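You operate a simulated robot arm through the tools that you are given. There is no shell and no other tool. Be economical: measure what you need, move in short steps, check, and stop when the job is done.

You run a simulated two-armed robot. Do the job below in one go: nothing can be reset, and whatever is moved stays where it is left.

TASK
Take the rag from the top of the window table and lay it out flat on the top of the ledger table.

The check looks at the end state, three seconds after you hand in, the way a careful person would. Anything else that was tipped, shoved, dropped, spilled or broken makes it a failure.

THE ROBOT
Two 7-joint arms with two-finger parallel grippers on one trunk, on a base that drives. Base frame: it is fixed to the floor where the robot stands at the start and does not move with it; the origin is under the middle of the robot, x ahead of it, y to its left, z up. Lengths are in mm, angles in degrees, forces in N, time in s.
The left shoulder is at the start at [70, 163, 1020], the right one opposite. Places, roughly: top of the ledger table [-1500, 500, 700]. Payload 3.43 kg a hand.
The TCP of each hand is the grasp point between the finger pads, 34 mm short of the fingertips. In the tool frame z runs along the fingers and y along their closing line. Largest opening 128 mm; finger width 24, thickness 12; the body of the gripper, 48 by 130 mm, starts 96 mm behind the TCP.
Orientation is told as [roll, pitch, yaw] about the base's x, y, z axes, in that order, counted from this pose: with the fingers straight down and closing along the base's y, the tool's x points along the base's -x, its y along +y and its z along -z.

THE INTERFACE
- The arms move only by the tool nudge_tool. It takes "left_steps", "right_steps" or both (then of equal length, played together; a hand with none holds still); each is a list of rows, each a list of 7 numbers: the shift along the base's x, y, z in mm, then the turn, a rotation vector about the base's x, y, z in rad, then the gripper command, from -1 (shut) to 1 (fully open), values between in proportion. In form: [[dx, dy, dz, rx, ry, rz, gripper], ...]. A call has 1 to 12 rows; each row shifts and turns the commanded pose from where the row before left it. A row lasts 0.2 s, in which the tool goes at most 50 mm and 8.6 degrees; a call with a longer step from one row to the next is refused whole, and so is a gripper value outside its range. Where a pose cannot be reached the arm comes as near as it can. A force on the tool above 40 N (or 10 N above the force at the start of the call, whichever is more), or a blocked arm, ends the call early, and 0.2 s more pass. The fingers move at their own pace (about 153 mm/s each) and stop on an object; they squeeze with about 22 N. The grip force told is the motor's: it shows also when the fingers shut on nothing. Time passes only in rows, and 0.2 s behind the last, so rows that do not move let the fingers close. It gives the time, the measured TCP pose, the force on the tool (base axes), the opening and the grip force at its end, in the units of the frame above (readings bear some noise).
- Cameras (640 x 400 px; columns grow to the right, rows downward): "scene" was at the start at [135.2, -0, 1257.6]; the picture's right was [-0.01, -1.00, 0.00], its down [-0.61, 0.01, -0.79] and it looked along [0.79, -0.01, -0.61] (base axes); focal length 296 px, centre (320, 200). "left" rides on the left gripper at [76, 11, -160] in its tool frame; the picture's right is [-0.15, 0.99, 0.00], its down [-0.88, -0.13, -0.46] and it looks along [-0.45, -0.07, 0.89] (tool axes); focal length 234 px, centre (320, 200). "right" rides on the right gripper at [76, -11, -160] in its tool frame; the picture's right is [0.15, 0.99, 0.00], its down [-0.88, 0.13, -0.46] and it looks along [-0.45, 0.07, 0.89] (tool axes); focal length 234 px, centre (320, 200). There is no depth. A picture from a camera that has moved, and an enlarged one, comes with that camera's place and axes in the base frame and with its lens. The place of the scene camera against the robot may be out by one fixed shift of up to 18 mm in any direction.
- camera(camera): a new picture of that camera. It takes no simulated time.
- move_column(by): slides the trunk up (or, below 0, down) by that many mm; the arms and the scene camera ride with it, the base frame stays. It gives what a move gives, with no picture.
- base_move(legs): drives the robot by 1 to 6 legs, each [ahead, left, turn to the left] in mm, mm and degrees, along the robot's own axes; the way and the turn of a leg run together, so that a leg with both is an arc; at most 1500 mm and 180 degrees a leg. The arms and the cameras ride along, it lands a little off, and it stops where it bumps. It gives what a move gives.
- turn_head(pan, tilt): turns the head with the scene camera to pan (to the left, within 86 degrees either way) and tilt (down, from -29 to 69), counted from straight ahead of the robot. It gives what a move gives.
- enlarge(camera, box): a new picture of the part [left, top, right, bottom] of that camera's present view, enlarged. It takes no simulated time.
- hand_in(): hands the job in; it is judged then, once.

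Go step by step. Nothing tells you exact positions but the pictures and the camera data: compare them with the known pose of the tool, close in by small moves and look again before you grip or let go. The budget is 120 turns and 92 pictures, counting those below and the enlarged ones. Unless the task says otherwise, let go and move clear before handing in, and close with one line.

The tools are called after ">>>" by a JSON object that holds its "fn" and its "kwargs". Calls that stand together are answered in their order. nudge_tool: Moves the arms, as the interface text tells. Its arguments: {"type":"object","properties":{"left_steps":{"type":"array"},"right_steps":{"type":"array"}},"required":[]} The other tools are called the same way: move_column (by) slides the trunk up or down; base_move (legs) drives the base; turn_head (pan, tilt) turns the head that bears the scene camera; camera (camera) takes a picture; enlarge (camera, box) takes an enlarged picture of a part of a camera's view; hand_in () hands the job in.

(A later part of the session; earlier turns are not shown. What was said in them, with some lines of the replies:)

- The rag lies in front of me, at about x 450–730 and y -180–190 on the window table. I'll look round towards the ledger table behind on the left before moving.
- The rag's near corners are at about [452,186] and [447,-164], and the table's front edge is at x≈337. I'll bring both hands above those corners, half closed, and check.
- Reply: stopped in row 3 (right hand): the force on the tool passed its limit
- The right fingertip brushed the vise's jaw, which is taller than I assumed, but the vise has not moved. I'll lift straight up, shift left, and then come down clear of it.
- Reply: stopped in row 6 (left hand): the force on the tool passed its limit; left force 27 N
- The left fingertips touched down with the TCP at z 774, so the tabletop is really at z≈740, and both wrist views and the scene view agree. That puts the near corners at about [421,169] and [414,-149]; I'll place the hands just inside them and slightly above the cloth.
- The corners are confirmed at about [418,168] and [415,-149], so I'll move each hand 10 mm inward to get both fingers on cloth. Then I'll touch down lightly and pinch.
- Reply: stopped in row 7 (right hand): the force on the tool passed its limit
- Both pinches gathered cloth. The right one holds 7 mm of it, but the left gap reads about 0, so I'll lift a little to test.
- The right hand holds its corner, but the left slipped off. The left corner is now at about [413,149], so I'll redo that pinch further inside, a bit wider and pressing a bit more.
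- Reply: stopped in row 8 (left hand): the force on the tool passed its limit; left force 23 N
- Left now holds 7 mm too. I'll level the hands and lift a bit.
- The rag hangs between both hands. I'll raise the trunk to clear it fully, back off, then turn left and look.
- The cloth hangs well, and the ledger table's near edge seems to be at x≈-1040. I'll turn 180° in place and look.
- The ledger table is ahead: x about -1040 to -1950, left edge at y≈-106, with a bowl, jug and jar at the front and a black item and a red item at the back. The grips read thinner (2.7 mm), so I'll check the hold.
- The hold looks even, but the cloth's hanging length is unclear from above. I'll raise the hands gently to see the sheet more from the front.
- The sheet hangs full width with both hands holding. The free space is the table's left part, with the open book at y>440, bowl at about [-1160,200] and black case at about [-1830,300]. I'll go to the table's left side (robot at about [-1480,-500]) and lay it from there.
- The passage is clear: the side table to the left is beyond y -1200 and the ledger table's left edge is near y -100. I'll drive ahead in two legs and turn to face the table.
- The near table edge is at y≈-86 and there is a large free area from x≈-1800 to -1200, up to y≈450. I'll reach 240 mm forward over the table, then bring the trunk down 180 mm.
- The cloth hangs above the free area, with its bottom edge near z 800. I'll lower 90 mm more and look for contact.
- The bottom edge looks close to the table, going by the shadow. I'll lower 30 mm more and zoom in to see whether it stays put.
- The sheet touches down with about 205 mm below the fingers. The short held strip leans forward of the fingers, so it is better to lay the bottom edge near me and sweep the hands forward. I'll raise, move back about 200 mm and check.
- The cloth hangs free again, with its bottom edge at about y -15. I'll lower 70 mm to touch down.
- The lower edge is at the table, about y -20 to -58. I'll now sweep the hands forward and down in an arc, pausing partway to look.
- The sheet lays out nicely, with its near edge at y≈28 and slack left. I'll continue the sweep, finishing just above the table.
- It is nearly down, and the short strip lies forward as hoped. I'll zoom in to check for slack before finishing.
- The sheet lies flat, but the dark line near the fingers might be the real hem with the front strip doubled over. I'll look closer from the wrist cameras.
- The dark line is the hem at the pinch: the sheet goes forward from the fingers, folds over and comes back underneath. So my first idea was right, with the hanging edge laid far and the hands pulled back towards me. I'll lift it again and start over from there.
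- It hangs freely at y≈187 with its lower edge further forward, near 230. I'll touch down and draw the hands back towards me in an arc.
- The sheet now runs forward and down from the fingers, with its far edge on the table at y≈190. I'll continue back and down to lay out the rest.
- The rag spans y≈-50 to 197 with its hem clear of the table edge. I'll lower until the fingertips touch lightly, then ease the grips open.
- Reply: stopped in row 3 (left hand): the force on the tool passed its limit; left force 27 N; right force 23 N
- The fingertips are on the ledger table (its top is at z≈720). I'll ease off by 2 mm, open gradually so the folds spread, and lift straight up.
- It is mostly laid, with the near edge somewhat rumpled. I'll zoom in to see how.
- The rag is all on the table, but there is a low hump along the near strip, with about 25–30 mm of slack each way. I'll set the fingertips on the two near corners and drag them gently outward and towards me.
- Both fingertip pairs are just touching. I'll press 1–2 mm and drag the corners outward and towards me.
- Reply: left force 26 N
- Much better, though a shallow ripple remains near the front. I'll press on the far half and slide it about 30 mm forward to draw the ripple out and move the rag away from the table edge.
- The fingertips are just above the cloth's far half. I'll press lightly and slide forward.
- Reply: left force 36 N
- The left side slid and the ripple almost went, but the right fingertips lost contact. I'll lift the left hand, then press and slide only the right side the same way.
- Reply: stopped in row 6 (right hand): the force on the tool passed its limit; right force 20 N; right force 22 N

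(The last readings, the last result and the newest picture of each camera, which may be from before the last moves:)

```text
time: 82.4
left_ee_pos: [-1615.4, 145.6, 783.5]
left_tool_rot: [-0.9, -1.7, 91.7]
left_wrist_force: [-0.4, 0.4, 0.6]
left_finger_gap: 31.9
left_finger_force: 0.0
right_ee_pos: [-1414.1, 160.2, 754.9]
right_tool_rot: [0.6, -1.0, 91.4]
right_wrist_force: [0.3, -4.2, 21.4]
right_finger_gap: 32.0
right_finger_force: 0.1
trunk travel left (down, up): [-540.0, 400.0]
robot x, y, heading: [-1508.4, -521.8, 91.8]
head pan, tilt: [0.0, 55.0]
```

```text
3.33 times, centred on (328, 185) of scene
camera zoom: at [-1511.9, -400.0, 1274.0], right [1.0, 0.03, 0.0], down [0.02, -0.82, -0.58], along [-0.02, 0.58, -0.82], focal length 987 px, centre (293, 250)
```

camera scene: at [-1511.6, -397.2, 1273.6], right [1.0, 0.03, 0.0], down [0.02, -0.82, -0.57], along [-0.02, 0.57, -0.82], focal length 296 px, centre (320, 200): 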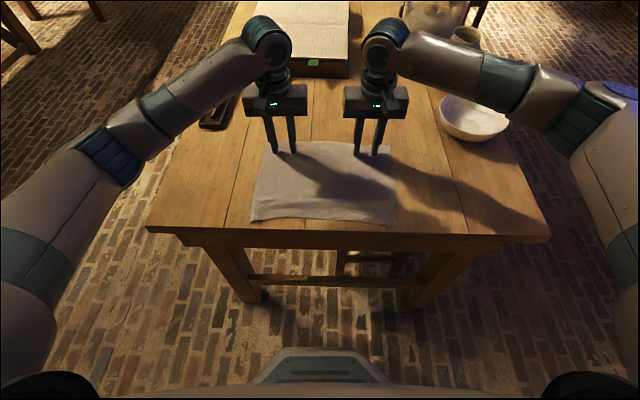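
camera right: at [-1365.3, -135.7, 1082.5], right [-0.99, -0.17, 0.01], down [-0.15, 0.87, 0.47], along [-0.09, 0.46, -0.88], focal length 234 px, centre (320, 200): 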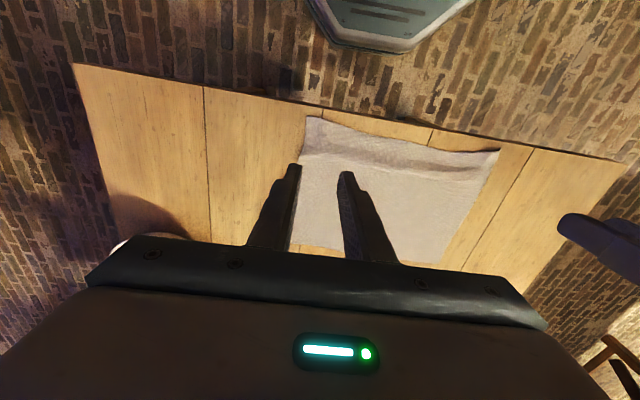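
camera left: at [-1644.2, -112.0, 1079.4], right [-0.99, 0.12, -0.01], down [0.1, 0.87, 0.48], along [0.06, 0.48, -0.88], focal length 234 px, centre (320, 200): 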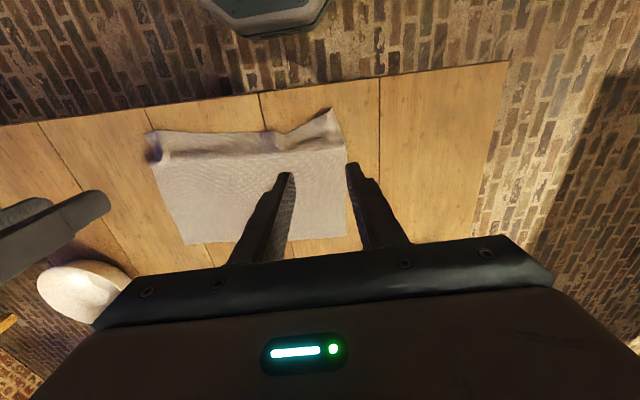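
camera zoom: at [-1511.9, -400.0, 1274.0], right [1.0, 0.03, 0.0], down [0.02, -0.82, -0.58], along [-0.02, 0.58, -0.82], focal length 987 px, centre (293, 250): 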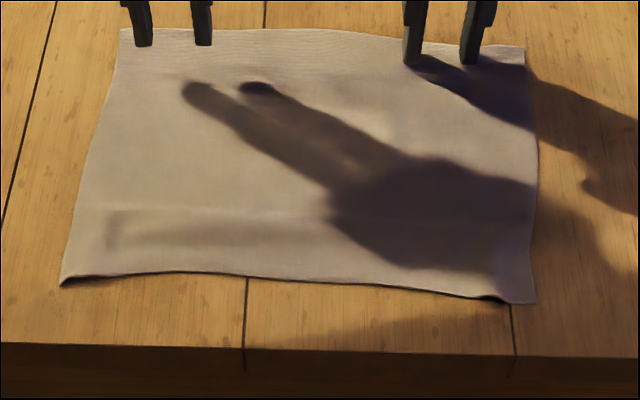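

The rag now lies flat and square, well inside the table. I'll lift both hands clear and inspect it.

>>> {"fn": "nudge_tool", "kwargs": {"left_steps": [[0, 0, 30, 0, 0, 0, -0.5], [0, 0, 40, 0, 0, 0, -0.5], [0, 0, 45, 0, 0, 0, -0.5], [-20, -30, 40, 0, 0, 0, -0.5], [-20, -40, 0, 0, 0, 0, -0.5], [-20, -40, 0, 0, 0, 0, -0.5], [0, -40, 0, 0, 0, 0, -0.5]], "right_steps": [[0, 0, 15, 0, 0, 0, -0.5], [0, 0, 45, 0, 0, 0, -0.5], [0, 0, 45, 0, 0, 0, -0.5], [20, -30, 45, 0, 0, 0, -0.5], [20, -40, 20, 0, 0, 0, -0.5], [20, -40, 0, 0, 0, 0, -0.5], [0, -40, 0, 0, 0, 0, -0.5]]}}

>>> {"fn": "camera", "kwargs": {"camera": "scene"}}

>>> {"fn": "enlarge", "kwargs": {"camera": "scene", "box": [232, 125, 424, 245]}}

>>> {"fn": "camera", "kwargs": {"camera": "right"}}

```text
refused: row 4 steps farther than a row can; nothing moved
```

```text
29 pictures are left
camera scene: at [-1511.9, -400.0, 1274.0], right [1.0, 0.03, 0.0], down [0.02, -0.82, -0.58], along [-0.02, 0.58, -0.82], focal length 296 px, centre (320, 200)
```

scene: 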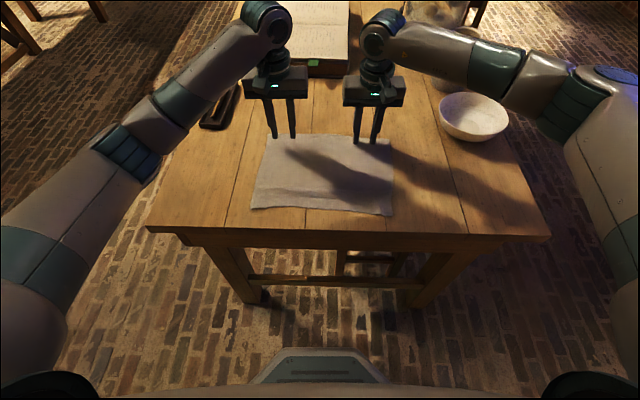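

```text
3.33 times, centred on (328, 185) of scene
camera zoom: at [-1511.9, -400.0, 1274.0], right [1.0, 0.03, 0.0], down [0.02, -0.82, -0.58], along [-0.02, 0.58, -0.82], focal length 987 px, centre (293, 250)
```

zoom: 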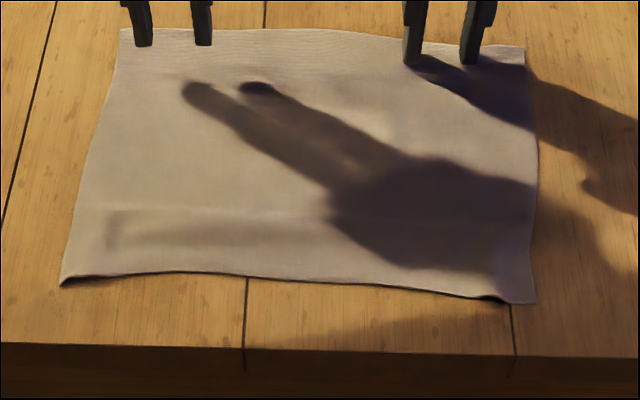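

```text
27 pictures are left
camera right: at [-1398.3, 82.7, 913.1], right [-0.99, -0.17, 0.01], down [-0.15, 0.87, 0.47], along [-0.09, 0.47, -0.88], focal length 234 px, centre (320, 200)
```

right: 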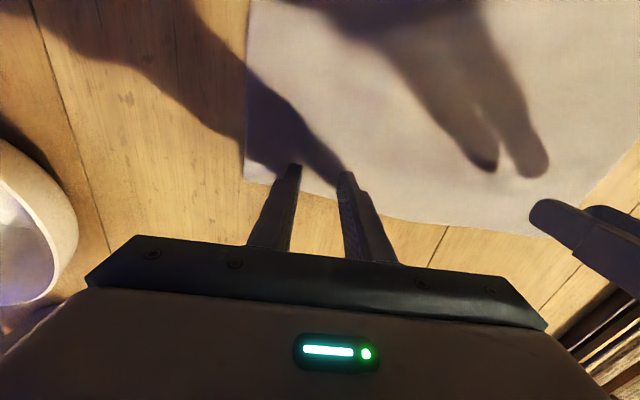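

That call was refused for too large a step, so I'll lift both hands with smaller rows.

>>> {"fn": "nudge_tool", "kwargs": {"left_steps": [[0, 0, 30, 0, 0, 0, -0.5], [0, 0, 40, 0, 0, 0, -0.5], [0, 0, 45, 0, 0, 0, -0.5], [0, 0, 40, 0, 0, 0, -0.5], [-15, -40, 0, 0, 0, 0, -0.5], [-15, -40, 0, 0, 0, 0, -0.5], [-15, -40, 0, 0, 0, 0, -0.5], [0, -30, 0, 0, 0, 0, -0.5]], "right_steps": [[0, 0, 15, 0, 0, 0, -0.5], [0, 0, 45, 0, 0, 0, -0.5], [0, 0, 45, 0, 0, 0, -0.5], [0, 0, 45, 0, 0, 0, -0.5], [15, -40, 20, 0, 0, 0, -0.5], [15, -40, 0, 0, 0, 0, -0.5], [15, -40, 0, 0, 0, 0, -0.5], [0, -40, 0, 0, 0, 0, -0.5]]}}

>>> {"fn": "enlarge", "kwargs": {"camera": "scene", "box": [232, 125, 424, 245]}}

>>> {"fn": "camera", "kwargs": {"camera": "right"}}

```text
time: 84.2
left_ee_pos: [-1657.0, -8.0, 937.7]
left_tool_rot: [-0.8, -1.5, 91.8]
left_wrist_force: [-0.7, -0.1, 0.2]
left_finger_gap: 32.3
left_finger_force: 0.0
right_ee_pos: [-1367.8, 0.6, 921.2]
right_tool_rot: [0.7, -1.0, 91.3]
right_wrist_force: [-0.2, -0.1, 0.4]
right_finger_gap: 31.9
right_finger_force: 0.0
trunk travel left (down, up): [-540.0, 400.0]
robot x, y, heading: [-1507.9, -524.3, 91.7]
head pan, tilt: [0.0, 55.0]
```

```text
3.33 times, centred on (328, 185) of scene
camera zoom: at [-1511.5, -398.0, 1273.8], right [1.0, 0.03, 0.0], down [0.02, -0.82, -0.57], along [-0.02, 0.57, -0.82], focal length 987 px, centre (293, 250)
```

zoom: 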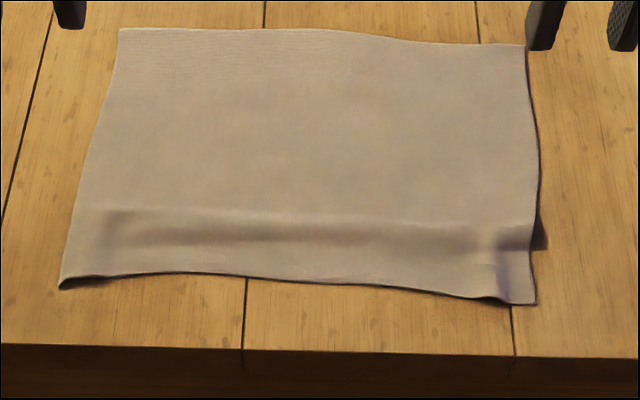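

```text
25 pictures are left
camera right: at [-1352.7, -76.6, 1080.0], right [-0.99, -0.17, 0.01], down [-0.15, 0.87, 0.47], along [-0.09, 0.46, -0.88], focal length 234 px, centre (320, 200)
```

right: 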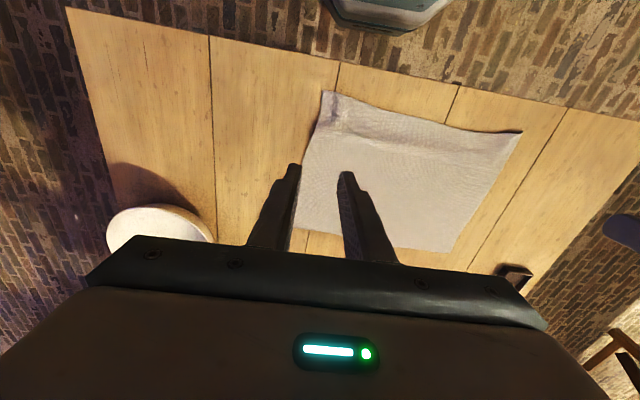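

A shallow ripple remains near the front edge, mostly at the right. One more light pull on the near corners should take it out, and there is room (hem at y≈-52, table edge ≈-94).

>>> {"fn": "nudge_tool", "kwargs": {"left_steps": [[4, -13, -40, 0, 0, 0, -0.5], [5, -13, -40, 0, 0, 0, -0.5], [0, 0, -45, 0, 0, 0, -0.5], [0, 0, -40, 0, 0, 0, -0.5], [0, 0, -10, 0, 0, 0, -0.5], [0, 0, -3, 0, 0, 0, -0.5], [0, 0, -2, 0, 0, 0, -0.5], [0, 0, 0, 0, 0, 0, -0.5]], "right_steps": [[-12, -19, -35, 0, 0, 0, -0.5], [-12, -19, -35, 0, 0, 0, -0.5], [0, 0, -45, 0, 0, 0, -0.5], [0, 0, -38, 0, 0, 0, -0.5], [0, 0, -8, 0, 0, 0, -0.5], [0, 0, -3, 0, 0, 0, -0.5], [0, 0, -2, 0, 0, 0, -0.5], [0, 0, 0, 0, 0, 0, -0.5]]}}

```text
time: 86.0
left_ee_pos: [-1650.4, -29.6, 755.7]
left_tool_rot: [-0.8, -1.5, 91.8]
left_wrist_force: [-0.2, -0.7, -0.5]
left_finger_gap: 31.7
left_finger_force: 0.0
right_ee_pos: [-1391.7, -36.7, 755.5]
right_tool_rot: [0.6, -1.0, 91.3]
right_wrist_force: [0.5, 0.9, 0.9]
right_finger_gap: 31.8
right_finger_force: 0.1
trunk travel left (down, up): [-540.0, 400.0]
robot x, y, heading: [-1506.4, -523.9, 91.5]
head pan, tilt: [0.0, 55.0]
```

>>> {"fn": "nudge_tool", "kwargs": {"left_steps": [[0, 0, -2, 0, 0, 0, -0.5], [0, 0, -1, 0, 0, 0, -0.5], [-1, -5, 0, 0, 0, 0, -0.5], [-1, -5, 0, 0, 0, 0, -0.5], [-1, -5, 0, 0, 0, 0, -0.5], [-1, -5, 0, 0, 0, 0, -0.5], [0, 0, 0, 0, 0, 0, -0.5]], "right_steps": [[0, 0, -2, 0, 0, 0, -0.5], [0, 0, -1, 0, 0, 0, -0.5], [3, -4, 0, 0, 0, 0, -0.5], [3, -4, 0, 0, 0, 0, -0.5], [3, -5, 0, 0, 0, 0, -0.5], [2, -5, 0, 0, 0, 0, -0.5], [0, 0, 0, 0, 0, 0, -0.5]]}}

>>> {"fn": "nudge_tool", "kwargs": {"left_steps": [[0, 0, 10, 0, 0, 0, -0.5], [0, 0, 30, 0, 0, 0, -0.5], [0, 0, 40, 0, 0, 0, -0.5], [0, 0, 45, 0, 0, 0, -0.5], [0, 0, 45, 0, 0, 0, -0.5], [0, 0, 0, 0, 0, 0, -0.5]], "right_steps": [[0, 0, 10, 0, 0, 0, -0.5], [0, 0, 30, 0, 0, 0, -0.5], [0, 0, 40, 0, 0, 0, -0.5], [0, 0, 45, 0, 0, 0, -0.5], [0, 0, 45, 0, 0, 0, -0.5], [0, 0, 0, 0, 0, 0, -0.5]]}}

>>> {"fn": "enlarge", "kwargs": {"camera": "scene", "box": [232, 125, 424, 245]}}

>>> {"fn": "enlarge", "kwargs": {"camera": "right", "box": [260, 80, 560, 268]}}

```text
time: 87.6
left_ee_pos: [-1652.4, -51.9, 756.2]
left_tool_rot: [-0.9, -1.6, 91.7]
left_wrist_force: [4.6, 8.1, 28.4]
left_finger_gap: 29.1
left_finger_force: 0.0
right_ee_pos: [-1379.9, -56.3, 755.0]
right_tool_rot: [0.7, -1.1, 91.4]
right_wrist_force: [-7.3, 5.6, 25.8]
right_finger_gap: 28.3
right_finger_force: 0.0
trunk travel left (down, up): [-540.0, 400.0]
robot x, y, heading: [-1508.9, -522.0, 91.6]
head pan, tilt: [0.0, 55.0]
```

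```text
time: 89.0
left_ee_pos: [-1651.9, -45.9, 924.8]
left_tool_rot: [-0.8, -1.4, 91.8]
left_wrist_force: [-0.6, -0.6, -0.1]
left_finger_gap: 32.2
left_finger_force: 0.0
right_ee_pos: [-1382.3, -54.3, 925.8]
right_tool_rot: [0.6, -0.8, 91.4]
right_wrist_force: [0.2, -0.6, -0.8]
right_finger_gap: 32.0
right_finger_force: 0.0
trunk travel left (down, up): [-540.0, 400.0]
robot x, y, heading: [-1506.8, -522.4, 91.8]
head pan, tilt: [0.0, 55.0]
```

```text
3.33 times, centred on (328, 185) of scene
camera zoom: at [-1511.4, -396.6, 1273.5], right [1.0, 0.03, 0.0], down [0.02, -0.82, -0.57], along [-0.02, 0.57, -0.82], focal length 987 px, centre (293, 250)
```

zoom: 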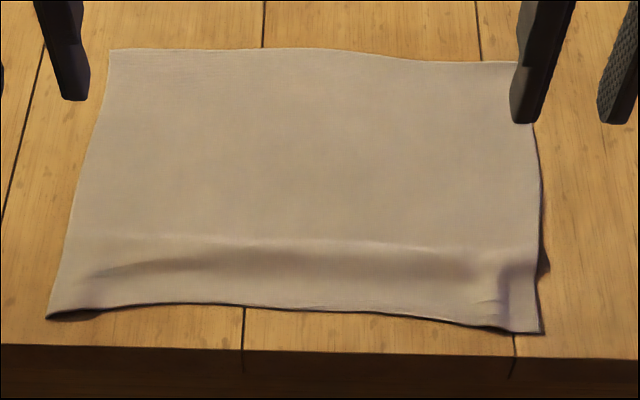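

```text
2.13 times, centred on (410, 174) of right
camera zoom: at [-1367.5, -131.6, 1084.3], right [-0.99, -0.17, 0.01], down [-0.15, 0.87, 0.47], along [-0.09, 0.46, -0.88], focal length 498 px, centre (128, 255)
```

zoom: 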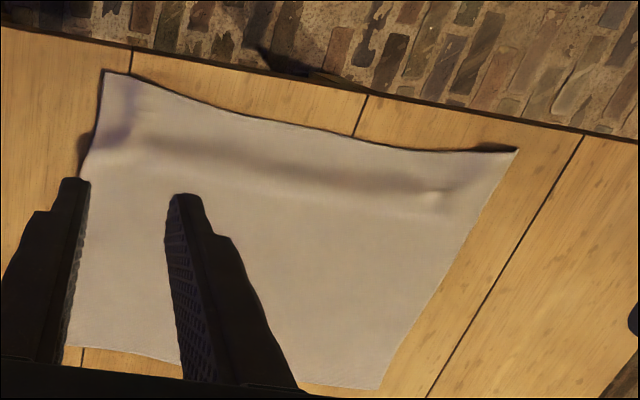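

The whole rag slid rather than stretching. I'll anchor the near-right corner with the right hand while the left hand draws the far part forward, then swap sides.

>>> {"fn": "nudge_tool", "kwargs": {"left_steps": [[27, 35, 0, 0, 0, 0, -0.5], [27, 35, 0, 0, 0, 0, -0.5], [27, 35, 0, 0, 0, 0, -0.5], [27, 35, 0, 0, 0, 0, -0.5], [24, 26, -30, 0, 0, 0, -0.5], [0, 0, -45, 0, 0, 0, -0.5], [0, 0, -45, 0, 0, 0, -0.5], [0, 0, -38, 0, 0, 0, -0.5], [0, 0, -8, 0, 0, 0, -0.5], [0, 0, -3, 0, 0, 0, -0.5], [0, 0, 0, 0, 0, 0, -0.5]], "right_steps": [[-10, 4, 0, 0, 0, 0, -0.5], [0, 0, 0, 0, 0, 0, -0.5], [0, 0, 0, 0, 0, 0, -0.5], [0, 0, 0, 0, 0, 0, -0.5], [0, 0, -30, 0, 0, 0, -0.5], [0, 0, -45, 0, 0, 0, -0.5], [0, 0, -45, 0, 0, 0, -0.5], [0, 0, -38, 0, 0, 0, -0.5], [0, 0, -8, 0, 0, 0, -0.5], [0, 0, -4, 0, 0, 0, -0.5], [0, 0, 0, 0, 0, 0, -0.5]]}}

```text
time: 91.4
left_ee_pos: [-1521.7, 115.4, 754.8]
left_tool_rot: [-0.7, -1.5, 91.7]
left_wrist_force: [0.1, 0.3, 1.8]
left_finger_gap: 31.8
left_finger_force: 0.0
right_ee_pos: [-1389.1, -50.3, 755.7]
right_tool_rot: [0.6, -0.9, 91.4]
right_wrist_force: [0.4, 1.6, 7.0]
right_finger_gap: 32.4
right_finger_force: 0.2
trunk travel left (down, up): [-540.0, 400.0]
robot x, y, heading: [-1506.2, -520.2, 91.7]
head pan, tilt: [0.0, 55.0]
```

>>> {"fn": "nudge_tool", "kwargs": {"left_steps": [[0, 0, -2, 0, 0, 0, -0.5], [0, 0, -1, 0, 0, 0, -0.5], [0, 5, 0, 0, 0, 0, -0.5], [0, 5, 0, 0, 0, 0, -0.5], [0, 5, 0, 0, 0, 0, -0.5], [0, 5, 0, 0, 0, 0, -0.5], [0, 4, 0, 0, 0, 0, -0.5], [0, 0, 0, 0, 0, 0, -0.5]], "right_steps": [[0, 0, -2, 0, 0, 0, -0.5], [0, 0, 0, 0, 0, 0, -0.5], [0, 0, 0, 0, 0, 0, -0.5], [0, 0, 0, 0, 0, 0, -0.5], [0, 0, 0, 0, 0, 0, -0.5], [0, 0, 0, 0, 0, 0, -0.5], [0, 0, 0, 0, 0, 0, -0.5], [0, 0, 0, 0, 0, 0, -0.5]]}}

>>> {"fn": "enlarge", "kwargs": {"camera": "scene", "box": [232, 125, 424, 245]}}

```text
time: 93.2
left_ee_pos: [-1522.0, 138.3, 756.5]
left_tool_rot: [-0.9, -1.7, 91.8]
left_wrist_force: [0.0, -7.9, 32.6]
left_finger_gap: 31.6
left_finger_force: 0.1
right_ee_pos: [-1389.6, -53.6, 755.6]
right_tool_rot: [0.5, -1.2, 91.3]
right_wrist_force: [-2.5, 5.1, 18.3]
right_finger_gap: 30.8
right_finger_force: 0.0
trunk travel left (down, up): [-540.0, 400.0]
robot x, y, heading: [-1507.5, -523.4, 91.4]
head pan, tilt: [0.0, 55.0]
```

```text
3.33 times, centred on (328, 185) of scene
camera zoom: at [-1512.0, -402.6, 1274.4], right [1.0, 0.03, 0.0], down [0.02, -0.82, -0.58], along [-0.02, 0.58, -0.82], focal length 987 px, centre (293, 250)
```

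zoom: 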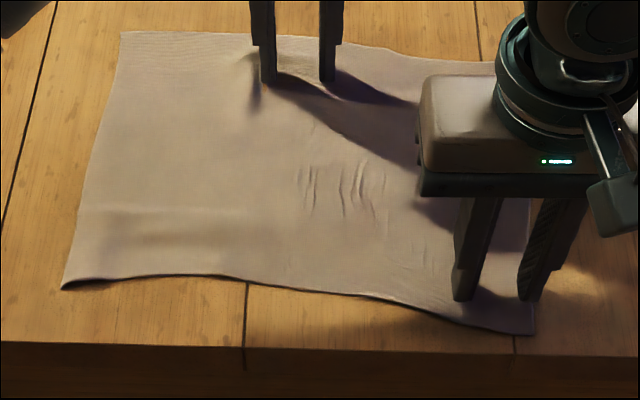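

That stretched out the ripple through the middle. I'll lift both and look.

>>> {"fn": "nudge_tool", "kwargs": {"left_steps": [[0, 0, 10, 0, 0, 0, -0.5], [0, 0, 30, 0, 0, 0, -0.5], [0, 0, 45, 0, 0, 0, -0.5], [0, 0, 45, 0, 0, 0, -0.5], [0, 0, 40, 0, 0, 0, -0.5], [-40, -20, 0, 0, 0, 0, -0.5], [-40, -20, 0, 0, 0, 0, -0.5], [-40, -20, 0, 0, 0, 0, -0.5]], "right_steps": [[0, 0, 10, 0, 0, 0, -0.5], [0, 0, 30, 0, 0, 0, -0.5], [0, 0, 45, 0, 0, 0, -0.5], [0, 0, 45, 0, 0, 0, -0.5], [0, 0, 40, 0, 0, 0, -0.5], [15, 0, 0, 0, 0, 0, -0.5], [0, 0, 0, 0, 0, 0, -0.5], [0, 0, 0, 0, 0, 0, -0.5]]}}

>>> {"fn": "enlarge", "kwargs": {"camera": "scene", "box": [232, 125, 424, 245]}}

```text
time: 95.0
left_ee_pos: [-1641.9, 80.3, 923.2]
left_tool_rot: [-1.0, -1.4, 91.7]
left_wrist_force: [-1.1, -0.1, -0.8]
left_finger_gap: 32.2
left_finger_force: 0.1
right_ee_pos: [-1376.7, -51.5, 921.4]
right_tool_rot: [0.5, -0.9, 91.3]
right_wrist_force: [-0.2, -0.4, 0.8]
right_finger_gap: 31.9
right_finger_force: 0.0
trunk travel left (down, up): [-540.0, 400.0]
robot x, y, heading: [-1506.9, -519.0, 91.5]
head pan, tilt: [0.0, 55.0]
```

```text
3.33 times, centred on (328, 185) of scene
camera zoom: at [-1512.9, -397.8, 1273.7], right [1.0, 0.03, 0.0], down [0.02, -0.82, -0.57], along [-0.02, 0.57, -0.82], focal length 987 px, centre (293, 250)
```

zoom: 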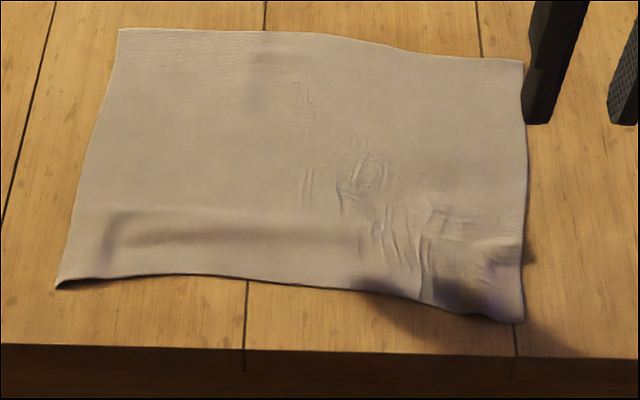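

Some fine wrinkles and a raised spot have appeared at the near-right. I'll let it settle for a second and view it from the wrist camera.

>>> {"fn": "nudge_tool", "kwargs": {"right_steps": [[0, 0, 0, 0, 0, 0, -0.5], [20, 0, 0, 0, 0, 0, -0.5], [0, 0, 0, 0, 0, 0, -0.5], [0, 0, 0, 0, 0, 0, -0.5], [0, 0, 0, 0, 0, 0, -0.5], [0, 0, 0, 0, 0, 0, -0.5], [0, 0, 0, 0, 0, 0, -0.5], [0, 0, 0, 0, 0, 0, -0.5]]}}

>>> {"fn": "enlarge", "kwargs": {"camera": "right", "box": [300, 80, 560, 243]}}

>>> {"fn": "enlarge", "kwargs": {"camera": "scene", "box": [300, 160, 412, 230]}}

```text
time: 96.8
left_ee_pos: [-1641.7, 82.2, 925.4]
left_tool_rot: [-0.8, -1.5, 91.8]
left_wrist_force: [-0.2, 0.6, 0.3]
left_finger_gap: 32.0
left_finger_force: 0.1
right_ee_pos: [-1355.8, -49.3, 922.1]
right_tool_rot: [0.6, -1.0, 91.3]
right_wrist_force: [-0.9, 0.1, 0.6]
right_finger_gap: 32.1
right_finger_force: 0.1
trunk travel left (down, up): [-540.0, 400.0]
robot x, y, heading: [-1508.5, -519.7, 91.4]
head pan, tilt: [0.0, 55.0]
```

```text
2.45 times, centred on (430, 162) of right
camera zoom: at [-1341.1, -128.3, 1079.3], right [-0.99, -0.17, 0.01], down [-0.15, 0.87, 0.47], along [-0.09, 0.46, -0.88], focal length 575 px, centre (50, 294)
```

zoom: 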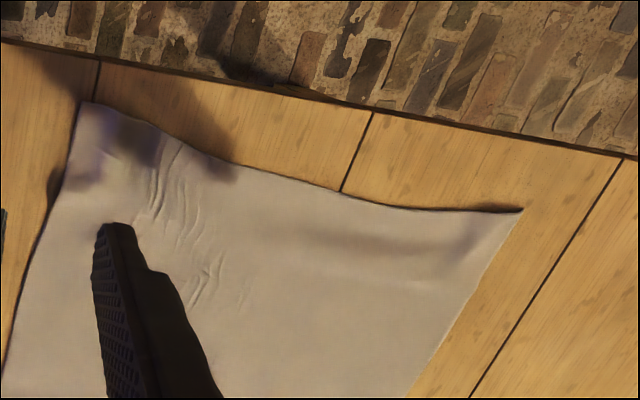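

```text
5.71 times, centred on (356, 195) of scene
camera zoom: at [-1511.6, -397.2, 1273.6], right [1.0, 0.03, 0.0], down [0.02, -0.82, -0.57], along [-0.02, 0.57, -0.82], focal length 1692 px, centre (114, 229)
```

zoom: 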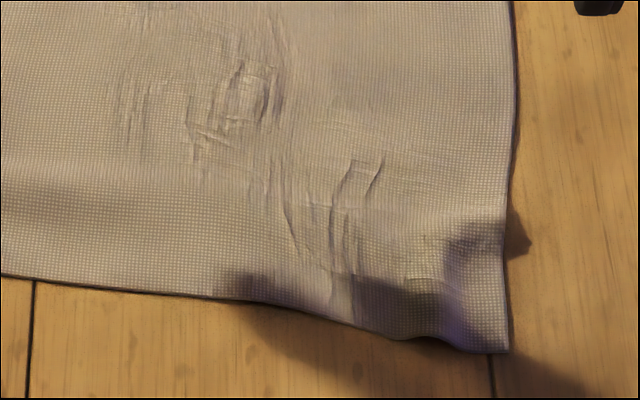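

The dark patches are mostly the hand's shadow; what remains is a few millimetres of fine creasing. I'll raise the hands well clear and take an overall look.

>>> {"fn": "nudge_tool", "kwargs": {"left_steps": [[-20, -30, 30, 0, 0, 0, -0.5], [-20, -30, 30, 0, 0, 0, -0.5], [-20, -30, 30, 0, 0, 0, -0.5], [-20, -10, 40, 0, 0, 0, -0.5], [0, 0, 40, 0, 0, 0, -0.5], [0, 0, 0, 0, 0, 0, -0.5]], "right_steps": [[20, 0, 40, 0, 0, 0, -0.5], [20, 0, 40, 0, 0, 0, -0.5], [20, 0, 40, 0, 0, 0, -0.5], [20, 0, 40, 0, 0, 0, -0.5], [0, 0, 20, 0, 0, 0, -0.5], [0, 0, 0, 0, 0, 0, -0.5]]}}

>>> {"fn": "base_move", "kwargs": {"legs": [[-200, 0, 0]]}}

>>> {"fn": "turn_head", "kwargs": {"pan": 0, "tilt": 42}}

>>> {"fn": "camera", "kwargs": {"camera": "scene"}}

>>> {"fn": "enlarge", "kwargs": {"camera": "scene", "box": [240, 150, 400, 250]}}

```text
time: 98.2
left_ee_pos: [-1721.5, -18.0, 1091.8]
left_tool_rot: [-0.8, -1.5, 91.8]
left_wrist_force: [0.5, 0.3, -0.4]
left_finger_gap: 32.1
left_finger_force: 0.0
right_ee_pos: [-1274.7, -47.7, 1104.7]
right_tool_rot: [0.6, -0.9, 91.5]
right_wrist_force: [0.7, 0.0, 0.1]
right_finger_gap: 31.8
right_finger_force: 0.0
trunk travel left (down, up): [-540.0, 400.0]
robot x, y, heading: [-1504.3, -521.5, 91.4]
head pan, tilt: [0.0, 55.0]
```

```text
time: 99.8
left_ee_pos: [-1714.7, -216.0, 1093.9]
left_tool_rot: [-0.8, -1.5, 91.8]
left_wrist_force: [-0.3, 0.0, 0.3]
left_finger_gap: 32.2
left_finger_force: 0.0
right_ee_pos: [-1269.2, -245.6, 1104.6]
right_tool_rot: [0.5, -1.0, 91.4]
right_wrist_force: [-0.2, -1.2, 0.2]
right_finger_gap: 32.0
right_finger_force: 0.1
trunk travel left (down, up): [-540.0, 400.0]
robot x, y, heading: [-1500.7, -713.5, 91.6]
head pan, tilt: [0.0, 55.0]
```

```text
time: 100.5
left_ee_pos: [-1715.1, -215.3, 1092.8]
left_tool_rot: [-0.8, -1.4, 91.8]
left_wrist_force: [-0.2, -0.5, 0.2]
left_finger_gap: 31.8
left_finger_force: 0.1
right_ee_pos: [-1269.9, -245.2, 1103.5]
right_tool_rot: [0.6, -0.9, 91.5]
right_wrist_force: [-0.4, 0.4, -0.4]
right_finger_gap: 32.0
right_finger_force: 0.2
trunk travel left (down, up): [-540.0, 400.0]
robot x, y, heading: [-1501.2, -717.2, 91.7]
head pan, tilt: [0.0, 42.0]
```

```text
18 pictures are left
camera scene: at [-1506.3, -581.7, 1291.3], right [1.0, 0.03, 0.0], down [0.02, -0.67, -0.74], along [-0.02, 0.74, -0.67], focal length 296 px, centre (320, 200)
```

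scene: 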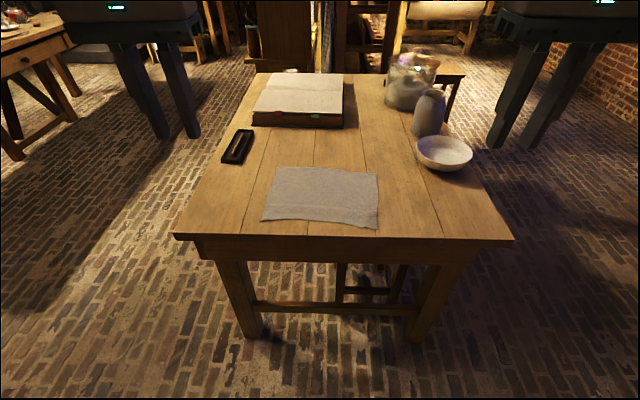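

```text
4.00 times, centred on (320, 200) of scene
camera zoom: at [-1506.3, -581.7, 1291.3], right [1.0, 0.03, 0.0], down [0.02, -0.67, -0.74], along [-0.02, 0.74, -0.67], focal length 1184 px, centre (320, 200)
```

zoom: 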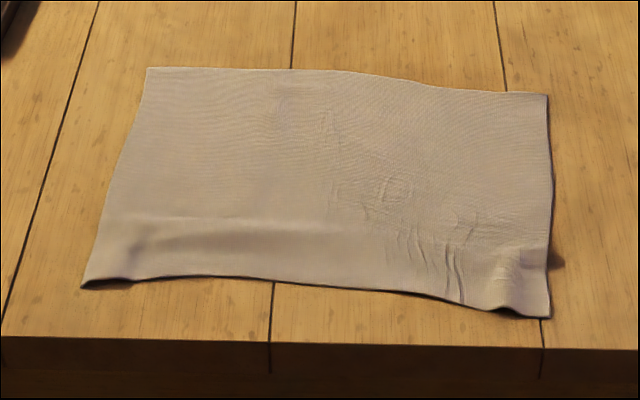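

The rag is laid out open and flat on the ledger table with only faint creases. The book, tray, bowl and jugs there stand undisturbed, and both hands are clear, so I'm handing in.

>>> {"fn": "hand_in", "kwargs": {}}

```text
The job is handed in.
```

The rag is off the window table and lies open on the ledger table, flat apart from a few fine creases and a shallow ripple along its near edge. My right fingertip brushed the vise on the window table early on; it did not appear to move, and nothing else was disturbed that I could see.
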